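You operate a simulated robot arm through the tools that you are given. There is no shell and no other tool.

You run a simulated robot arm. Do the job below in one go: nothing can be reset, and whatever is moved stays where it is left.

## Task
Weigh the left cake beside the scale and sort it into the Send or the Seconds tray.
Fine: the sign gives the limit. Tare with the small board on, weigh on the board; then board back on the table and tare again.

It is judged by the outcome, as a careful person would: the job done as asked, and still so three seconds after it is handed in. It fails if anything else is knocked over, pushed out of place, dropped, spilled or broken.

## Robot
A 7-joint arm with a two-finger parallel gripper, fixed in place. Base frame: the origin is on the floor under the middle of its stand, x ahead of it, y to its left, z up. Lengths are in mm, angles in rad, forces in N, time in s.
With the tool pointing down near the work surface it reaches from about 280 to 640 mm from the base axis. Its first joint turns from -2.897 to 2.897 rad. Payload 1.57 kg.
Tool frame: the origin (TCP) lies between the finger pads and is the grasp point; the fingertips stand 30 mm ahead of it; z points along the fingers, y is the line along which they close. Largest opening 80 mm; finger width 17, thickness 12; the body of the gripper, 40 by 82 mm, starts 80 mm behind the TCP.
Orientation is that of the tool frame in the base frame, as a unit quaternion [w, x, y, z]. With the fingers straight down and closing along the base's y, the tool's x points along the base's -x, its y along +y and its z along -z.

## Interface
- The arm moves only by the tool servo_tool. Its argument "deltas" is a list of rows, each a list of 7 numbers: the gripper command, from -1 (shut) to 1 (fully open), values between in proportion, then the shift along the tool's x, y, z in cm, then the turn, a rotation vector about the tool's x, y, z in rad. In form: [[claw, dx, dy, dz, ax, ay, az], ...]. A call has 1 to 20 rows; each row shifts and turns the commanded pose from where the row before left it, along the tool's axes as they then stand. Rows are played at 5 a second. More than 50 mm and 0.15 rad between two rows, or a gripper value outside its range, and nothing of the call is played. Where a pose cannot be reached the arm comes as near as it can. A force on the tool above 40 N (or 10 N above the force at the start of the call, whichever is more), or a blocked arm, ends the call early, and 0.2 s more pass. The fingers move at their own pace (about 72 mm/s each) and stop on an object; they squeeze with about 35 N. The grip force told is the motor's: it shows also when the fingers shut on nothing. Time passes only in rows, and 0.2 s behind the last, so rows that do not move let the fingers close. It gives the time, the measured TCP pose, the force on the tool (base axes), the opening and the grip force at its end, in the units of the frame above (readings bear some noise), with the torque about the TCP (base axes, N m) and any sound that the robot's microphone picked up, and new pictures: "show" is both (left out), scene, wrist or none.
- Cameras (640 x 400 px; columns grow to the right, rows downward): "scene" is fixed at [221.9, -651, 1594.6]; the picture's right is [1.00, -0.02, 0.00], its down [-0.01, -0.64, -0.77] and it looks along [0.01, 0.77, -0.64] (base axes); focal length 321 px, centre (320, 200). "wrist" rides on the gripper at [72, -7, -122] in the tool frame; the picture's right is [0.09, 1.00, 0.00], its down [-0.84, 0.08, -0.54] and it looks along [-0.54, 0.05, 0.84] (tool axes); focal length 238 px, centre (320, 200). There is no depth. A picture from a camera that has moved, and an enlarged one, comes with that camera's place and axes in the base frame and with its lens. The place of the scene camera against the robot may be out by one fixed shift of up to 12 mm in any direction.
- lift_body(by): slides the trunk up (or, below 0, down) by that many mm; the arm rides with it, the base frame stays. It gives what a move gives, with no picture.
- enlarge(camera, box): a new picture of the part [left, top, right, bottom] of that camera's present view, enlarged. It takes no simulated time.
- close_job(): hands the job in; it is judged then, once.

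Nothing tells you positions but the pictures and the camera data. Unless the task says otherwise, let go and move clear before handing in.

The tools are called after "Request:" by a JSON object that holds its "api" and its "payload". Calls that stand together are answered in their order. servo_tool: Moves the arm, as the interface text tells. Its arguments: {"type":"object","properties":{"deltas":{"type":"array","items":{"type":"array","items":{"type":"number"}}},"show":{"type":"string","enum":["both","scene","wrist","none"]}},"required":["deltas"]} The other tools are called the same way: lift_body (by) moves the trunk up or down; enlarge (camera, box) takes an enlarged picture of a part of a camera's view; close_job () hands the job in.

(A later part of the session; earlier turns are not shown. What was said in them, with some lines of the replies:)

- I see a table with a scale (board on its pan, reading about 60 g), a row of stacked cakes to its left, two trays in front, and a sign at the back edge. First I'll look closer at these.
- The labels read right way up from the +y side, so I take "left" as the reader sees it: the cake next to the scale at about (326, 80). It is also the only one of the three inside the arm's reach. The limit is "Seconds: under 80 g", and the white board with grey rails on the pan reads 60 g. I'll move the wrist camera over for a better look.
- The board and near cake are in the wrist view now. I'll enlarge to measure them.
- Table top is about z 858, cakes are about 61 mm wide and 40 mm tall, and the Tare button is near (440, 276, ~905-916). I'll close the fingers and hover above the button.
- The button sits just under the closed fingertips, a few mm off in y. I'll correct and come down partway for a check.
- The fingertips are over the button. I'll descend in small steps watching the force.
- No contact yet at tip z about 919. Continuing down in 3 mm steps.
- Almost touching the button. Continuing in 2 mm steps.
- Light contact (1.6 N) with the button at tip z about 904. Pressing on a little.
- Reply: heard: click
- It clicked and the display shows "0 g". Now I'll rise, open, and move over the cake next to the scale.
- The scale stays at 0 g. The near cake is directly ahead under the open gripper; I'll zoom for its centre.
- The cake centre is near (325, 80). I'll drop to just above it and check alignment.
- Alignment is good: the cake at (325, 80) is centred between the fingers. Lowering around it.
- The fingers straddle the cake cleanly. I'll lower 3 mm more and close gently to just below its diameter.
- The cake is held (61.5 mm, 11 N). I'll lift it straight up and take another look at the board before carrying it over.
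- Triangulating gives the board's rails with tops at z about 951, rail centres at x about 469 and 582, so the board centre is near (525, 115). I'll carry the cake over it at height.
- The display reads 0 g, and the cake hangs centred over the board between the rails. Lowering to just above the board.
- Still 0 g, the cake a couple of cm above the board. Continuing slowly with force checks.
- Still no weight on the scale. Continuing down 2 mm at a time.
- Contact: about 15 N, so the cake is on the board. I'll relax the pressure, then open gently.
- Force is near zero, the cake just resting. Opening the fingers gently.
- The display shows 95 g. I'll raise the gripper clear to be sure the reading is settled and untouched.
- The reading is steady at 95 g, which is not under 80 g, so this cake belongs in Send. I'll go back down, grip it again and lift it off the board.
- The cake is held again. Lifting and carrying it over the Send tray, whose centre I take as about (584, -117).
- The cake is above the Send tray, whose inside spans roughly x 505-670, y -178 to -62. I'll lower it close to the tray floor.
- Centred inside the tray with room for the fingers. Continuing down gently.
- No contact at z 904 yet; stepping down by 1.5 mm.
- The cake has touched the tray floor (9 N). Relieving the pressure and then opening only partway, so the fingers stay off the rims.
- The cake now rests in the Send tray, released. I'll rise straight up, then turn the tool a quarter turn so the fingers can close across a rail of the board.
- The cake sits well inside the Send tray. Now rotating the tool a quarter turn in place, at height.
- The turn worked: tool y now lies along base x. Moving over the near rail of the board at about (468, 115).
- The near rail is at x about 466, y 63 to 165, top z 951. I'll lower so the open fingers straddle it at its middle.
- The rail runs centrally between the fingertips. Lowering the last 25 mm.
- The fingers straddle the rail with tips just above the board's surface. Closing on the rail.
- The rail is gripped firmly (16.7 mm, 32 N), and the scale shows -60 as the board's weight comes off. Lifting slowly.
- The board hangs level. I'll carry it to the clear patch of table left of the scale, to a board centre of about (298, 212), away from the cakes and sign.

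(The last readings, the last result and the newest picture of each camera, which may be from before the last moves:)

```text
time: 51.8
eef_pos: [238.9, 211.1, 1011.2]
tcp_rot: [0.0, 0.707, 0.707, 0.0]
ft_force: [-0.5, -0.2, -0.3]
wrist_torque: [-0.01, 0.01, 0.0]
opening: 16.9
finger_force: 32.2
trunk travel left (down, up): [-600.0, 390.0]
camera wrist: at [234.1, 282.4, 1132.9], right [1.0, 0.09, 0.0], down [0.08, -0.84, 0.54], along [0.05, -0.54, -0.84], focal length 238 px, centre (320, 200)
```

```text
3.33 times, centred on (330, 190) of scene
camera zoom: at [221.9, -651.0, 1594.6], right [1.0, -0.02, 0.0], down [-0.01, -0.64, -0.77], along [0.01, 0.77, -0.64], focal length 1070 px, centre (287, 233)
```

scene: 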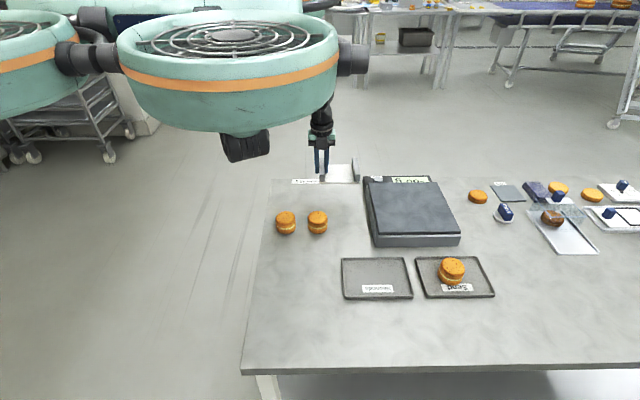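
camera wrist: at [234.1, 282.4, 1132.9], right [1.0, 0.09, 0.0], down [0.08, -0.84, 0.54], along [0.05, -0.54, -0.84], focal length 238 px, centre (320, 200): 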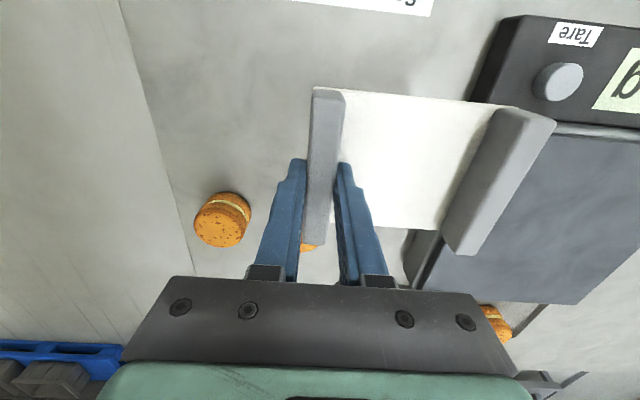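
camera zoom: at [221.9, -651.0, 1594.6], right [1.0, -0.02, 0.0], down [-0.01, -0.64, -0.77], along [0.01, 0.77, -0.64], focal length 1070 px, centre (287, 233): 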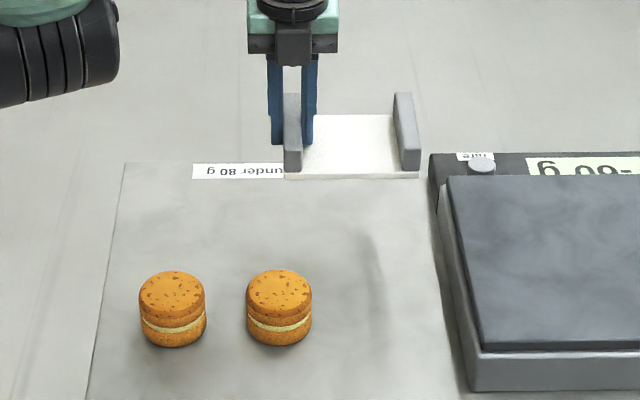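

Board is above clear table, scale reads -60 g empty. Lowering toward the table.

Request:
{"api": "servo_tool", "payload": {"deltas": [[-0.95, 0, 0, 2, 0, 0, 0], [-0.95, 0, 0, 2.5, 0, 0, 0], [-0.95, 0, 0, 2.5, 0, 0, 0], [-0.95, 0, 0, 1.5, 0, 0, 0], [-0.95, 0, 0, 0, 0, 0, 0], [-0.95, 0, 0, 0, 0, 0, 0]], "show": "both"}}

Request:
{"api": "enlarge", "payload": {"camera": "scene", "box": [280, 150, 400, 240]}}

```text
time: 53.2
eef_pos: [240.6, 211.0, 926.0]
tcp_rot: [0.0, 0.706, 0.708, 0.0]
ft_force: [0.5, -0.5, -0.1]
wrist_torque: [-0.02, 0.04, -0.02]
opening: 17.0
finger_force: 32.5
trunk travel left (down, up): [-600.0, 390.0]
camera wrist: at [234.6, 283.1, 1047.8], right [1.0, 0.09, 0.0], down [0.08, -0.84, 0.54], along [0.05, -0.54, -0.84], focal length 238 px, centre (320, 200)
```

scene: 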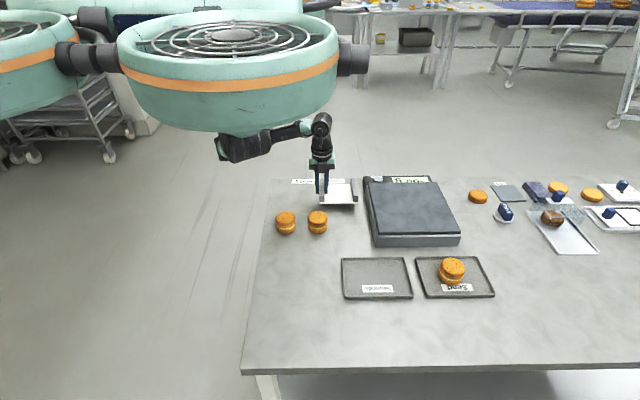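
wrist: 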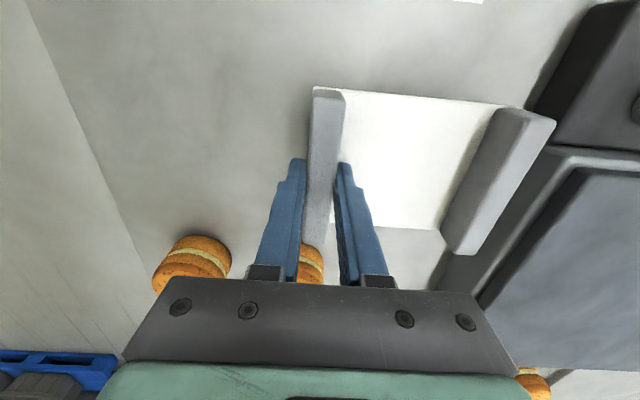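

```text
4.44 times, centred on (340, 195) of scene
camera zoom: at [221.9, -651.0, 1594.6], right [1.0, -0.02, 0.0], down [-0.01, -0.64, -0.77], along [0.01, 0.77, -0.64], focal length 1427 px, centre (231, 222)
```

zoom: 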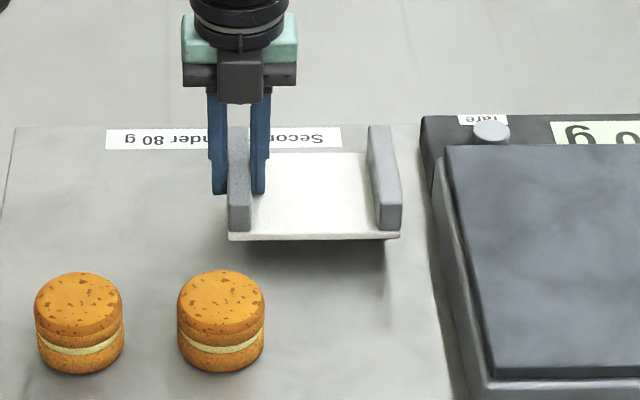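

Clear of the cakes, sign and scale. Continuing down slowly to contact.

Request:
{"api": "servo_tool", "payload": {"deltas": [[-0.95, 0, 0, 0.7, 0, 0, 0], [-0.95, 0, 0, 0.6, 0, 0, 0], [-0.95, 0, 0, 0.4, 0, 0, 0], [-0.95, 0, 0, 0.2, 0, 0, 0], [-0.95, 0, 0, 0, 0, 0, 0]], "show": "scene"}}

Request:
{"api": "enlarge", "payload": {"camera": "scene", "box": [280, 150, 400, 240]}}

```text
time: 54.4
eef_pos: [240.9, 210.2, 906.0]
tcp_rot: [0.0, 0.707, 0.707, 0.001]
ft_force: [-0.1, -0.3, -0.6]
wrist_torque: [0.02, 0.02, 0.03]
opening: 16.9
finger_force: 31.9
trunk travel left (down, up): [-600.0, 390.0]
```

scene: 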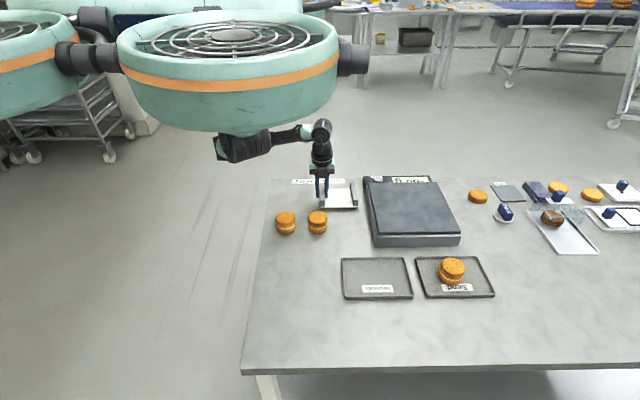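

```text
4.44 times, centred on (340, 195) of scene
camera zoom: at [221.9, -651.0, 1594.6], right [1.0, -0.02, 0.0], down [-0.01, -0.64, -0.77], along [0.01, 0.77, -0.64], focal length 1427 px, centre (231, 222)
```

zoom: 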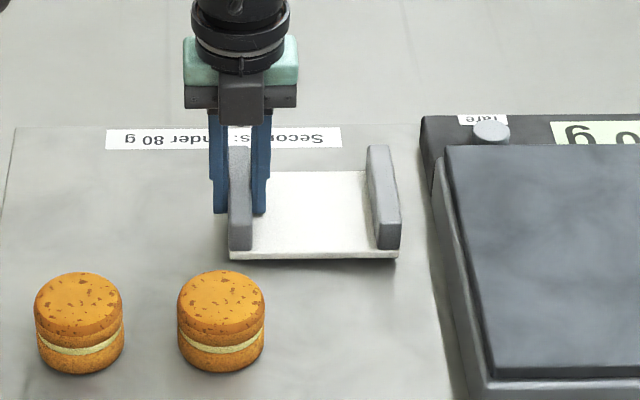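

Request:
{"api": "servo_tool", "payload": {"deltas": [[-0.95, 0, 0, 0.15, 0, 0, 0], [-0.95, 0, 0, 0.15, 0, 0, 0], [-0.95, 0, 0, 0, 0, 0, 0]], "show": "none"}}

```text
time: 55.2
eef_pos: [241.0, 211.5, 903.0]
tcp_rot: [0.0, 0.707, 0.707, 0.0]
ft_force: [-0.7, 0.2, -0.5]
wrist_torque: [0.01, 0.05, 0.02]
opening: 17.3
finger_force: 31.7
trunk travel left (down, up): [-600.0, 390.0]
```

Request:
{"api": "servo_tool", "payload": {"deltas": [[-0.95, 0, 0, 0.12, 0, 0, 0], [-0.95, 0, 0, 0.12, 0, 0, 0], [-0.95, 0, 0, 0, 0, 0, 0]], "show": "none"}}

```text
time: 56.0
eef_pos: [241.8, 210.9, 901.9]
tcp_rot: [0.0, 0.707, 0.707, 0.0]
ft_force: [-0.8, -0.3, -0.6]
wrist_torque: [0.01, 0.02, 0.02]
opening: 16.9
finger_force: 32.5
trunk travel left (down, up): [-600.0, 390.0]
```

Request:
{"api": "servo_tool", "payload": {"deltas": [[-0.95, 0, 0, 0.12, 0, 0, 0], [-0.95, 0, 0, 0.12, 0, 0, 0], [-0.95, 0, 0, 0, 0, 0, 0]], "show": "none"}}

```text
time: 56.8
eef_pos: [241.5, 210.6, 898.8]
tcp_rot: [0.0, 0.707, 0.707, 0.0]
ft_force: [-0.5, 0.8, 0.2]
wrist_torque: [0.02, 0.01, -0.02]
opening: 17.2
finger_force: 32.0
trunk travel left (down, up): [-600.0, 390.0]
```

No contact at 898.8 yet; continuing by about 1 mm.

Request:
{"api": "servo_tool", "payload": {"deltas": [[-0.95, 0, 0, 0.1, 0, 0, 0], [-0.95, 0, 0, 0.1, 0, 0, 0], [-0.95, 0, 0, 0, 0, 0, 0]], "show": "scene"}}

Request:
{"api": "enlarge", "payload": {"camera": "scene", "box": [300, 160, 380, 220]}}

```text
time: 57.6
eef_pos: [240.6, 210.7, 898.7]
tcp_rot: [0.0, 0.707, 0.707, 0.003]
ft_force: [1.3, 0.1, 29.0]
wrist_torque: [-0.14, 0.09, 0.01]
opening: 16.8
finger_force: 32.1
trunk travel left (down, up): [-600.0, 390.0]
```

scene: 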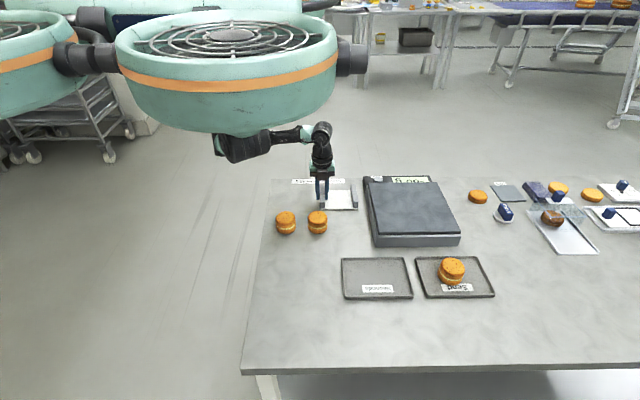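

```text
6.67 times, centred on (340, 190) of scene
camera zoom: at [221.9, -651.0, 1594.6], right [1.0, -0.02, 0.0], down [-0.01, -0.64, -0.77], along [0.01, 0.77, -0.64], focal length 2140 px, centre (187, 267)
```

zoom: 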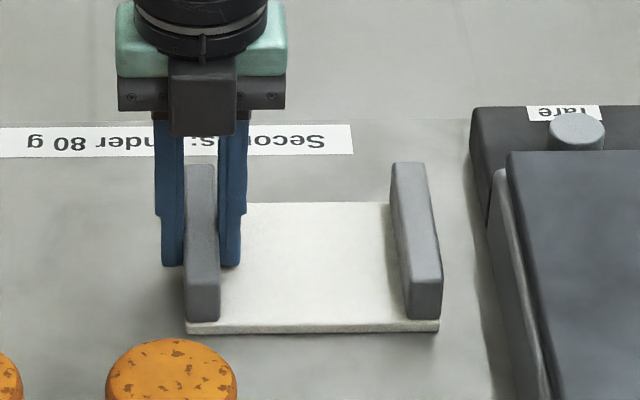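

Firm contact on the table. Backing the command off to relieve the force.

Request:
{"api": "servo_tool", "payload": {"deltas": [[-0.95, 0, 0, -0.15, 0, 0, 0], [-0.95, 0, 0, 0, 0, 0, 0]], "show": "none"}}

```text
time: 58.2
eef_pos: [241.9, 210.9, 899.0]
tcp_rot: [-0.001, 0.707, 0.707, 0.001]
ft_force: [3.6, 1.1, 21.7]
wrist_torque: [0.36, -0.11, -0.04]
opening: 16.8
finger_force: 32.6
trunk travel left (down, up): [-600.0, 390.0]
```

Request:
{"api": "servo_tool", "payload": {"deltas": [[-0.95, 0, 0, -0.1, 0, 0, 0], [-0.95, 0, 0, 0, 0, 0, 0], [-0.95, 0, 0, 0, 0, 0, 0]], "show": "none"}}

```text
time: 59.0
eef_pos: [240.9, 209.9, 898.0]
tcp_rot: [0.0, 0.707, 0.707, -0.001]
ft_force: [1.7, 0.3, 1.1]
wrist_torque: [0.12, -0.1, -0.05]
opening: 16.9
finger_force: 31.7
trunk travel left (down, up): [-600.0, 390.0]
```

Force is near zero; the board rests flat. Opening the fingers.

Request:
{"api": "servo_tool", "payload": {"deltas": [[-0.7, 0, 0, 0, 0, 0, 0], [-0.58, 0, 0, 0, 0, 0, 0], [-0.5, 0, 0, 0, 0, 0, 0], [-0.4, 0, 0, 0, 0, 0, 0], [-0.2, 0, 0, 0, 0, 0, 0], [0, 0, 0, 0, 0, 0, 0], [0, 0, 0, 0, 0, 0, 0], [0, 0, 0, 0, 0, 0, 0]], "show": "both"}}

Request:
{"api": "enlarge", "payload": {"camera": "scene", "box": [300, 160, 380, 220]}}

```text
time: 60.8
eef_pos: [241.5, 211.0, 899.5]
tcp_rot: [0.0, 0.706, 0.708, 0.0]
ft_force: [0.3, -0.2, 0.7]
wrist_torque: [-0.02, 0.01, -0.01]
opening: 39.8
finger_force: 0.1
trunk travel left (down, up): [-600.0, 390.0]
camera wrist: at [235.8, 282.8, 1021.7], right [1.0, 0.09, 0.0], down [0.08, -0.84, 0.54], along [0.05, -0.54, -0.84], focal length 238 px, centre (320, 200)
```

scene: 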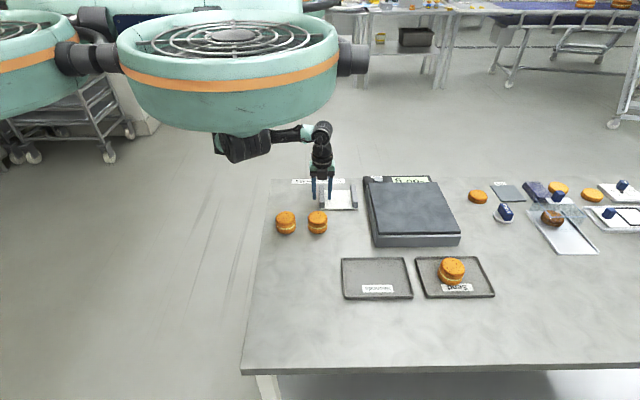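
wrist: 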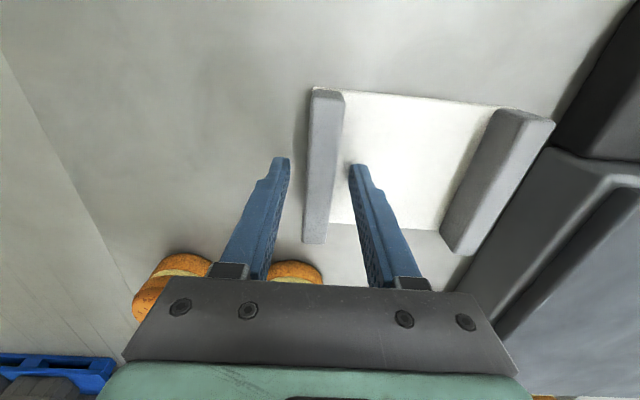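

```text
6.67 times, centred on (340, 190) of scene
camera zoom: at [221.9, -651.0, 1594.6], right [1.0, -0.02, 0.0], down [-0.01, -0.64, -0.77], along [0.01, 0.77, -0.64], focal length 2140 px, centre (187, 267)
```

zoom: 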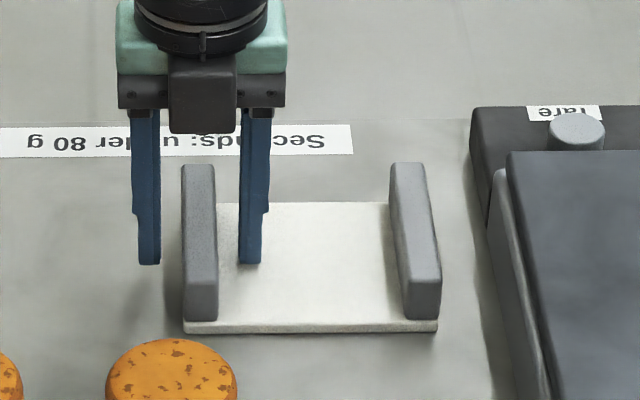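

The board is flat on the table and released. Rising, closing the fingers, and heading back above the Tare button.

Request:
{"api": "servo_tool", "payload": {"deltas": [[0, 0, 0, -1.5, 0, 0, 0], [0, 0, 0, -3, 0, 0, 0], [0, 0, 0, -3.5, 0, 0, 0], [0, 0, 0, -3.5, 0, 0, 0], [-1, 0, 0, -1.5, 0, 0, 0], [-1, 1.04, 3.33, 0, 0, 0, 0], [-1, 1.04, 3.33, 0, 0, 0, 0], [-1, 1.04, 3.33, 0, 0, 0, 0], [-1, 1.04, 3.33, 0, 0, 0, 0], [-1, 1.04, 3.33, 0, 0, 0, 0], [-1, 1.04, 3.33, 0, 0, 0, 0], [-1, 0, 0, 0, 0, 0, 0], [-1, 0, 0, 0, 0, 0, 0]], "show": "both"}}

Request:
{"api": "enlarge", "payload": {"camera": "scene", "box": [290, 150, 450, 250]}}

```text
time: 63.6
eef_pos: [441.3, 272.1, 1028.0]
tcp_rot: [0.0, 0.708, 0.707, -0.001]
ft_force: [-0.5, 0.0, 0.4]
wrist_torque: [-0.06, -0.02, -0.03]
opening: 0.0
finger_force: 21.1
trunk travel left (down, up): [-600.0, 390.0]
camera wrist: at [435.3, 344.2, 1151.1], right [1.0, 0.09, 0.0], down [0.08, -0.84, 0.54], along [0.05, -0.54, -0.84], focal length 238 px, centre (320, 200)
```

scene: 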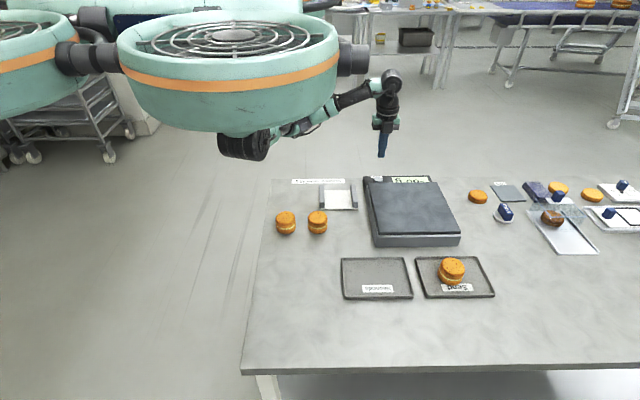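
wrist: 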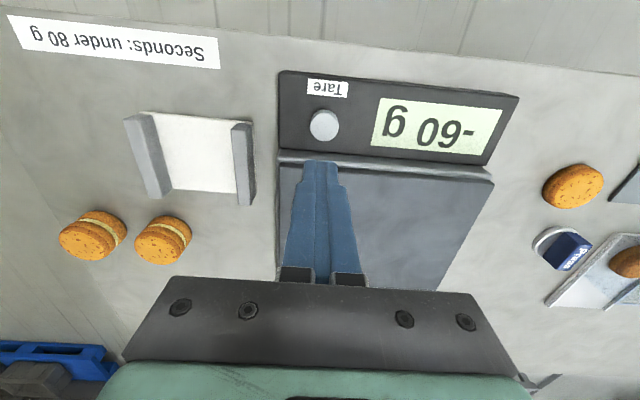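

```text
4.00 times, centred on (370, 200) of scene
camera zoom: at [221.9, -651.0, 1594.6], right [1.0, -0.02, 0.0], down [-0.01, -0.64, -0.77], along [0.01, 0.77, -0.64], focal length 1284 px, centre (120, 200)
```

zoom: 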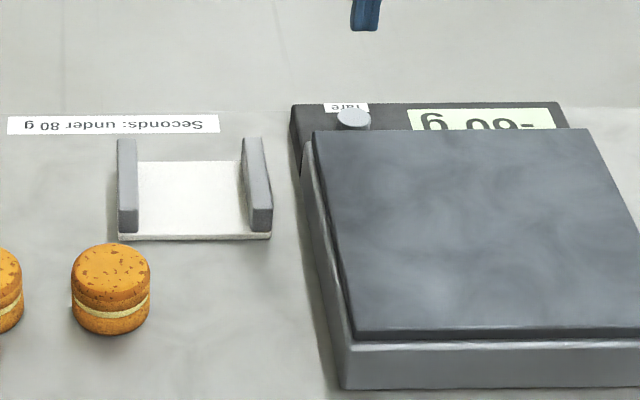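

The display shows -60 g with the pan empty, and the board sits safely on the table. I'll align over the Tare button and come down.

Request:
{"api": "servo_tool", "payload": {"deltas": [[-1, 0.14, 0.15, 3, 0, 0, 0], [-1, 0, 0, 3, 0, 0, 0], [-1, 0, 0, 1.9, 0, 0, 0], [-1, 0, 0, 0, 0, 0, 0], [-1, 0, 0, 0, 0, 0, 0]], "show": "wrist"}}

Request:
{"api": "enlarge", "payload": {"camera": "wrist", "box": [250, 100, 400, 220]}}

Request:
{"api": "enlarge", "payload": {"camera": "scene", "box": [355, 150, 435, 200]}}

```text
time: 64.8
eef_pos: [442.6, 274.4, 947.6]
tcp_rot: [0.0, 0.707, 0.707, 0.001]
ft_force: [-0.2, -0.6, 0.2]
wrist_torque: [0.01, -0.01, 0.01]
opening: 0.0
finger_force: 21.4
trunk travel left (down, up): [-600.0, 390.0]
camera wrist: at [436.8, 346.3, 1071.7], right [1.0, 0.09, 0.0], down [0.08, -0.84, 0.54], along [0.05, -0.54, -0.84], focal length 238 px, centre (320, 200)
```

wrist: 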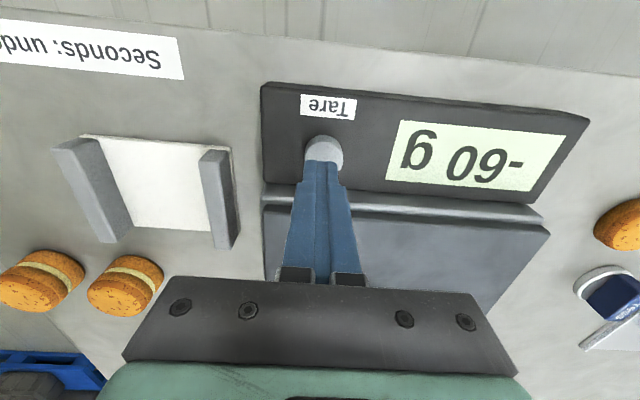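

```text
3.33 times, centred on (325, 160) of wrist
camera zoom: at [436.8, 346.3, 1071.7], right [1.0, 0.09, 0.0], down [0.08, -0.84, 0.54], along [0.05, -0.54, -0.84], focal length 794 px, centre (303, 333)
```

zoom: 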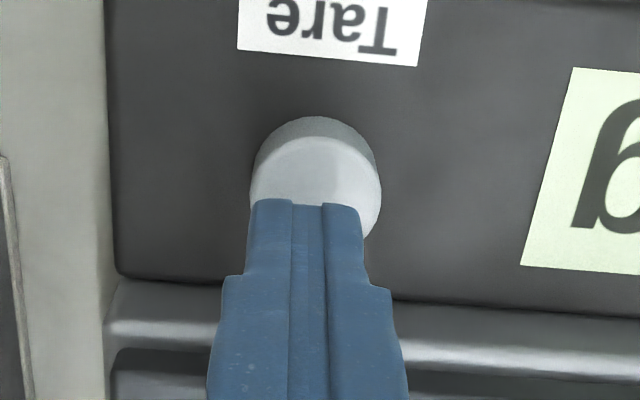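

```text
8.00 times, centred on (395, 175) of scene
camera zoom: at [221.9, -651.0, 1594.6], right [1.0, -0.02, 0.0], down [-0.01, -0.64, -0.77], along [0.01, 0.77, -0.64], focal length 2568 px, centre (-280, 400)
```

zoom: 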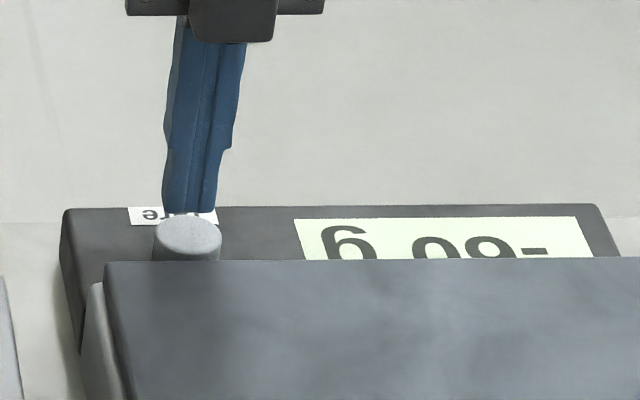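

Fingertips are over the button; small correction, then descend.

Request:
{"api": "servo_tool", "payload": {"deltas": [[-1, 0.12, 0.15, 0.4, 0, 0, 0], [-1, 0, 0, 0.4, 0, 0, 0], [-1, 0, 0, 0.4, 0, 0, 0], [-1, 0, 0, 0.3, 0, 0, 0], [-1, 0, 0, 0, 0, 0, 0]], "show": "wrist"}}

```text
time: 66.0
eef_pos: [444.0, 275.3, 935.7]
tcp_rot: [0.0, 0.707, 0.707, 0.0]
ft_force: [0.4, 0.2, 0.4]
wrist_torque: [0.01, 0.02, 0.0]
opening: 0.0
finger_force: 21.5
trunk travel left (down, up): [-600.0, 390.0]
camera wrist: at [438.8, 347.1, 1057.0], right [1.0, 0.09, 0.0], down [0.08, -0.84, 0.54], along [0.05, -0.54, -0.84], focal length 238 px, centre (320, 200)
```

wrist: 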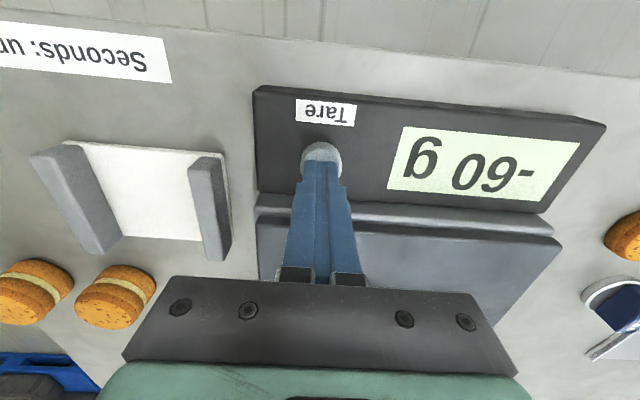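

Request:
{"api": "servo_tool", "payload": {"deltas": [[-1, 0, 0, 0.2, 0, 0, 0], [-1, 0, 0, 0.15, 0, 0, 0], [-1, 0, 0, 0.15, 0, 0, 0], [-1, 0, 0, 0, 0, 0, 0]], "show": "wrist"}}

```text
time: 67.0
eef_pos: [445.1, 276.5, 930.2]
tcp_rot: [0.0, 0.707, 0.707, 0.001]
ft_force: [0.8, -1.5, 3.9]
wrist_torque: [0.0, -0.02, 0.01]
opening: 0.0
finger_force: 21.6
trunk travel left (down, up): [-600.0, 390.0]
heard: click
camera wrist: at [438.7, 347.4, 1052.4], right [1.0, 0.09, 0.0], down [0.08, -0.84, 0.54], along [0.05, -0.54, -0.84], focal length 238 px, centre (320, 200)
```

wrist: 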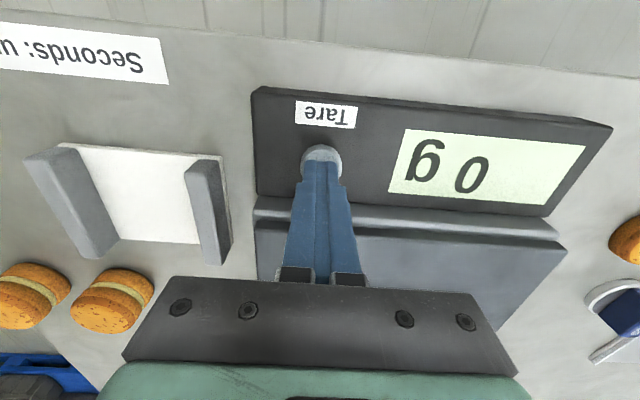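

It clicked again and the empty scale reads 0 g. I'll rise well clear and check the whole scene before handing in.

Request:
{"api": "servo_tool", "payload": {"deltas": [[-1, 0, 0, -1.5, 0, 0, 0], [-1, 0, 0, -3, 0, 0, 0], [-1, 0, 0, -3.5, 0, 0, 0], [-1, 0, 0, -3.5, 0, 0, 0], [-1, 0, 0, -3.5, 0, 0, 0], [-1, 0, 0, 0, 0, 0, 0], [-1, 0, 0, 0, 0, 0, 0], [-1, 0, 0, 0, 0, 0, 0]], "show": "both"}}

Request:
{"api": "enlarge", "payload": {"camera": "scene", "box": [260, 160, 510, 310]}}

Request:
{"api": "enlarge", "payload": {"camera": "scene", "box": [450, 165, 640, 285]}}

```text
time: 68.8
eef_pos: [445.3, 275.6, 1079.6]
tcp_rot: [0.001, 0.707, 0.707, 0.0]
ft_force: [0.2, 0.4, 0.3]
wrist_torque: [0.04, 0.0, 0.0]
opening: 0.0
finger_force: 21.2
trunk travel left (down, up): [-600.0, 390.0]
camera wrist: at [438.7, 347.2, 1201.8], right [1.0, 0.09, 0.0], down [0.08, -0.84, 0.54], along [0.05, -0.54, -0.84], focal length 238 px, centre (320, 200)
```

scene: 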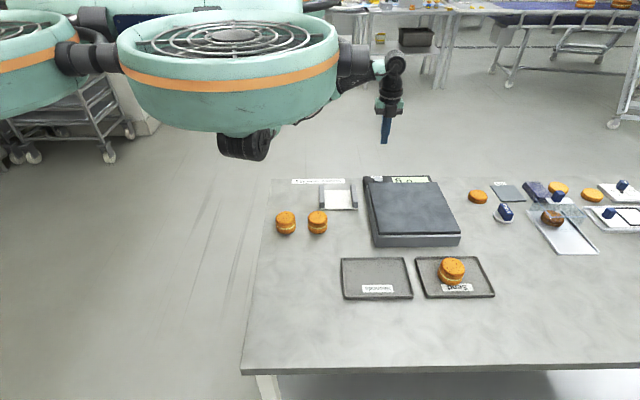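
wrist: 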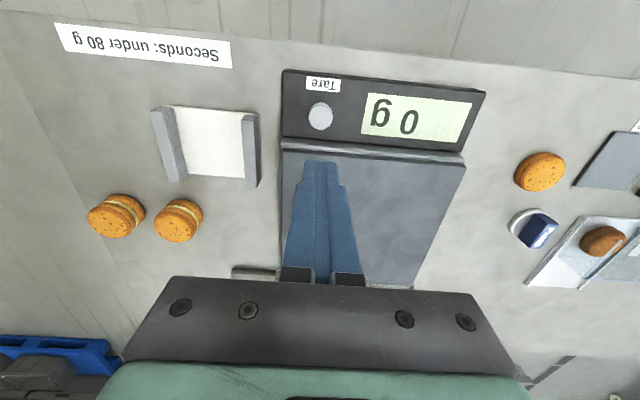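

```text
2.56 times, centred on (385, 235) of scene
camera zoom: at [221.9, -651.0, 1594.6], right [1.0, -0.02, 0.0], down [-0.01, -0.64, -0.77], along [0.01, 0.77, -0.64], focal length 822 px, centre (154, 110)
```

zoom: 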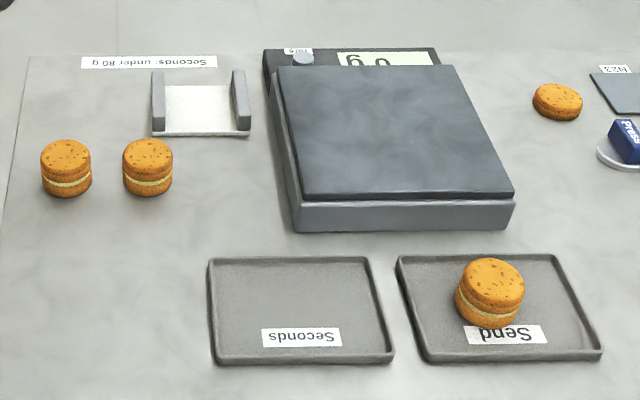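

```text
3.33 times, centred on (545, 225) of scene
camera zoom: at [221.9, -651.0, 1594.6], right [1.0, -0.02, 0.0], down [-0.01, -0.64, -0.77], along [0.01, 0.77, -0.64], focal length 1070 px, centre (-430, 117)
```

zoom: 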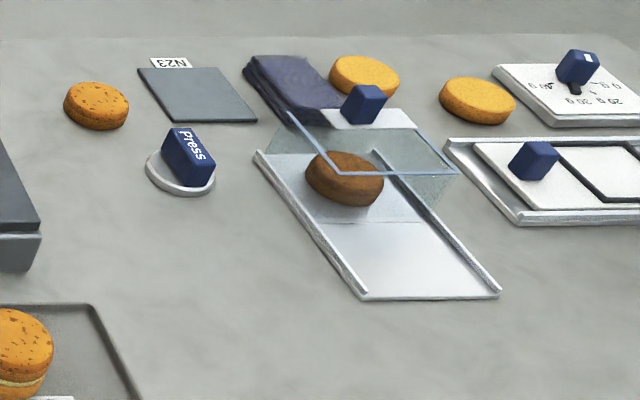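

I weighed the left cake and put it in the Send tray. It came to 95 g, and the sign's limit is "Seconds: under 80 g".

- **Which cake:** I took "left" as someone reading the signs would see it, which is the cake that was next to the scale. It was also the only one of the three within the arm's reach.
- **Board and scale:** The board lies flat on the table to the left of the scale. The empty scale is tared and reads 0 g.
- **Everything else:** Nothing else has moved, and the arm is clear. I'm handing the job in now.

Request:
{"api": "close_job", "payload": {}}

```text
The job is handed in.
```

I weighed the left cake at 95 g and put it in the Send tray, since the sign's limit is "Seconds: under 80 g". The job is handed in; no verdict came back.

- **Which cake:** I took "left" as someone reading the signs would see it, so I used the cake next to the scale. It was also the only one of the three within the arm's stated reach. If you meant left in the scene picture, that is a different cake, which I did not touch.
- **Scale and board:** I tared with the board on before weighing. The board now lies flat on the table by the scale, and the empty scale was tared again and reads 0 g.
- **Everything else:** In the last pictures nothing else had moved, and the arm was clear.
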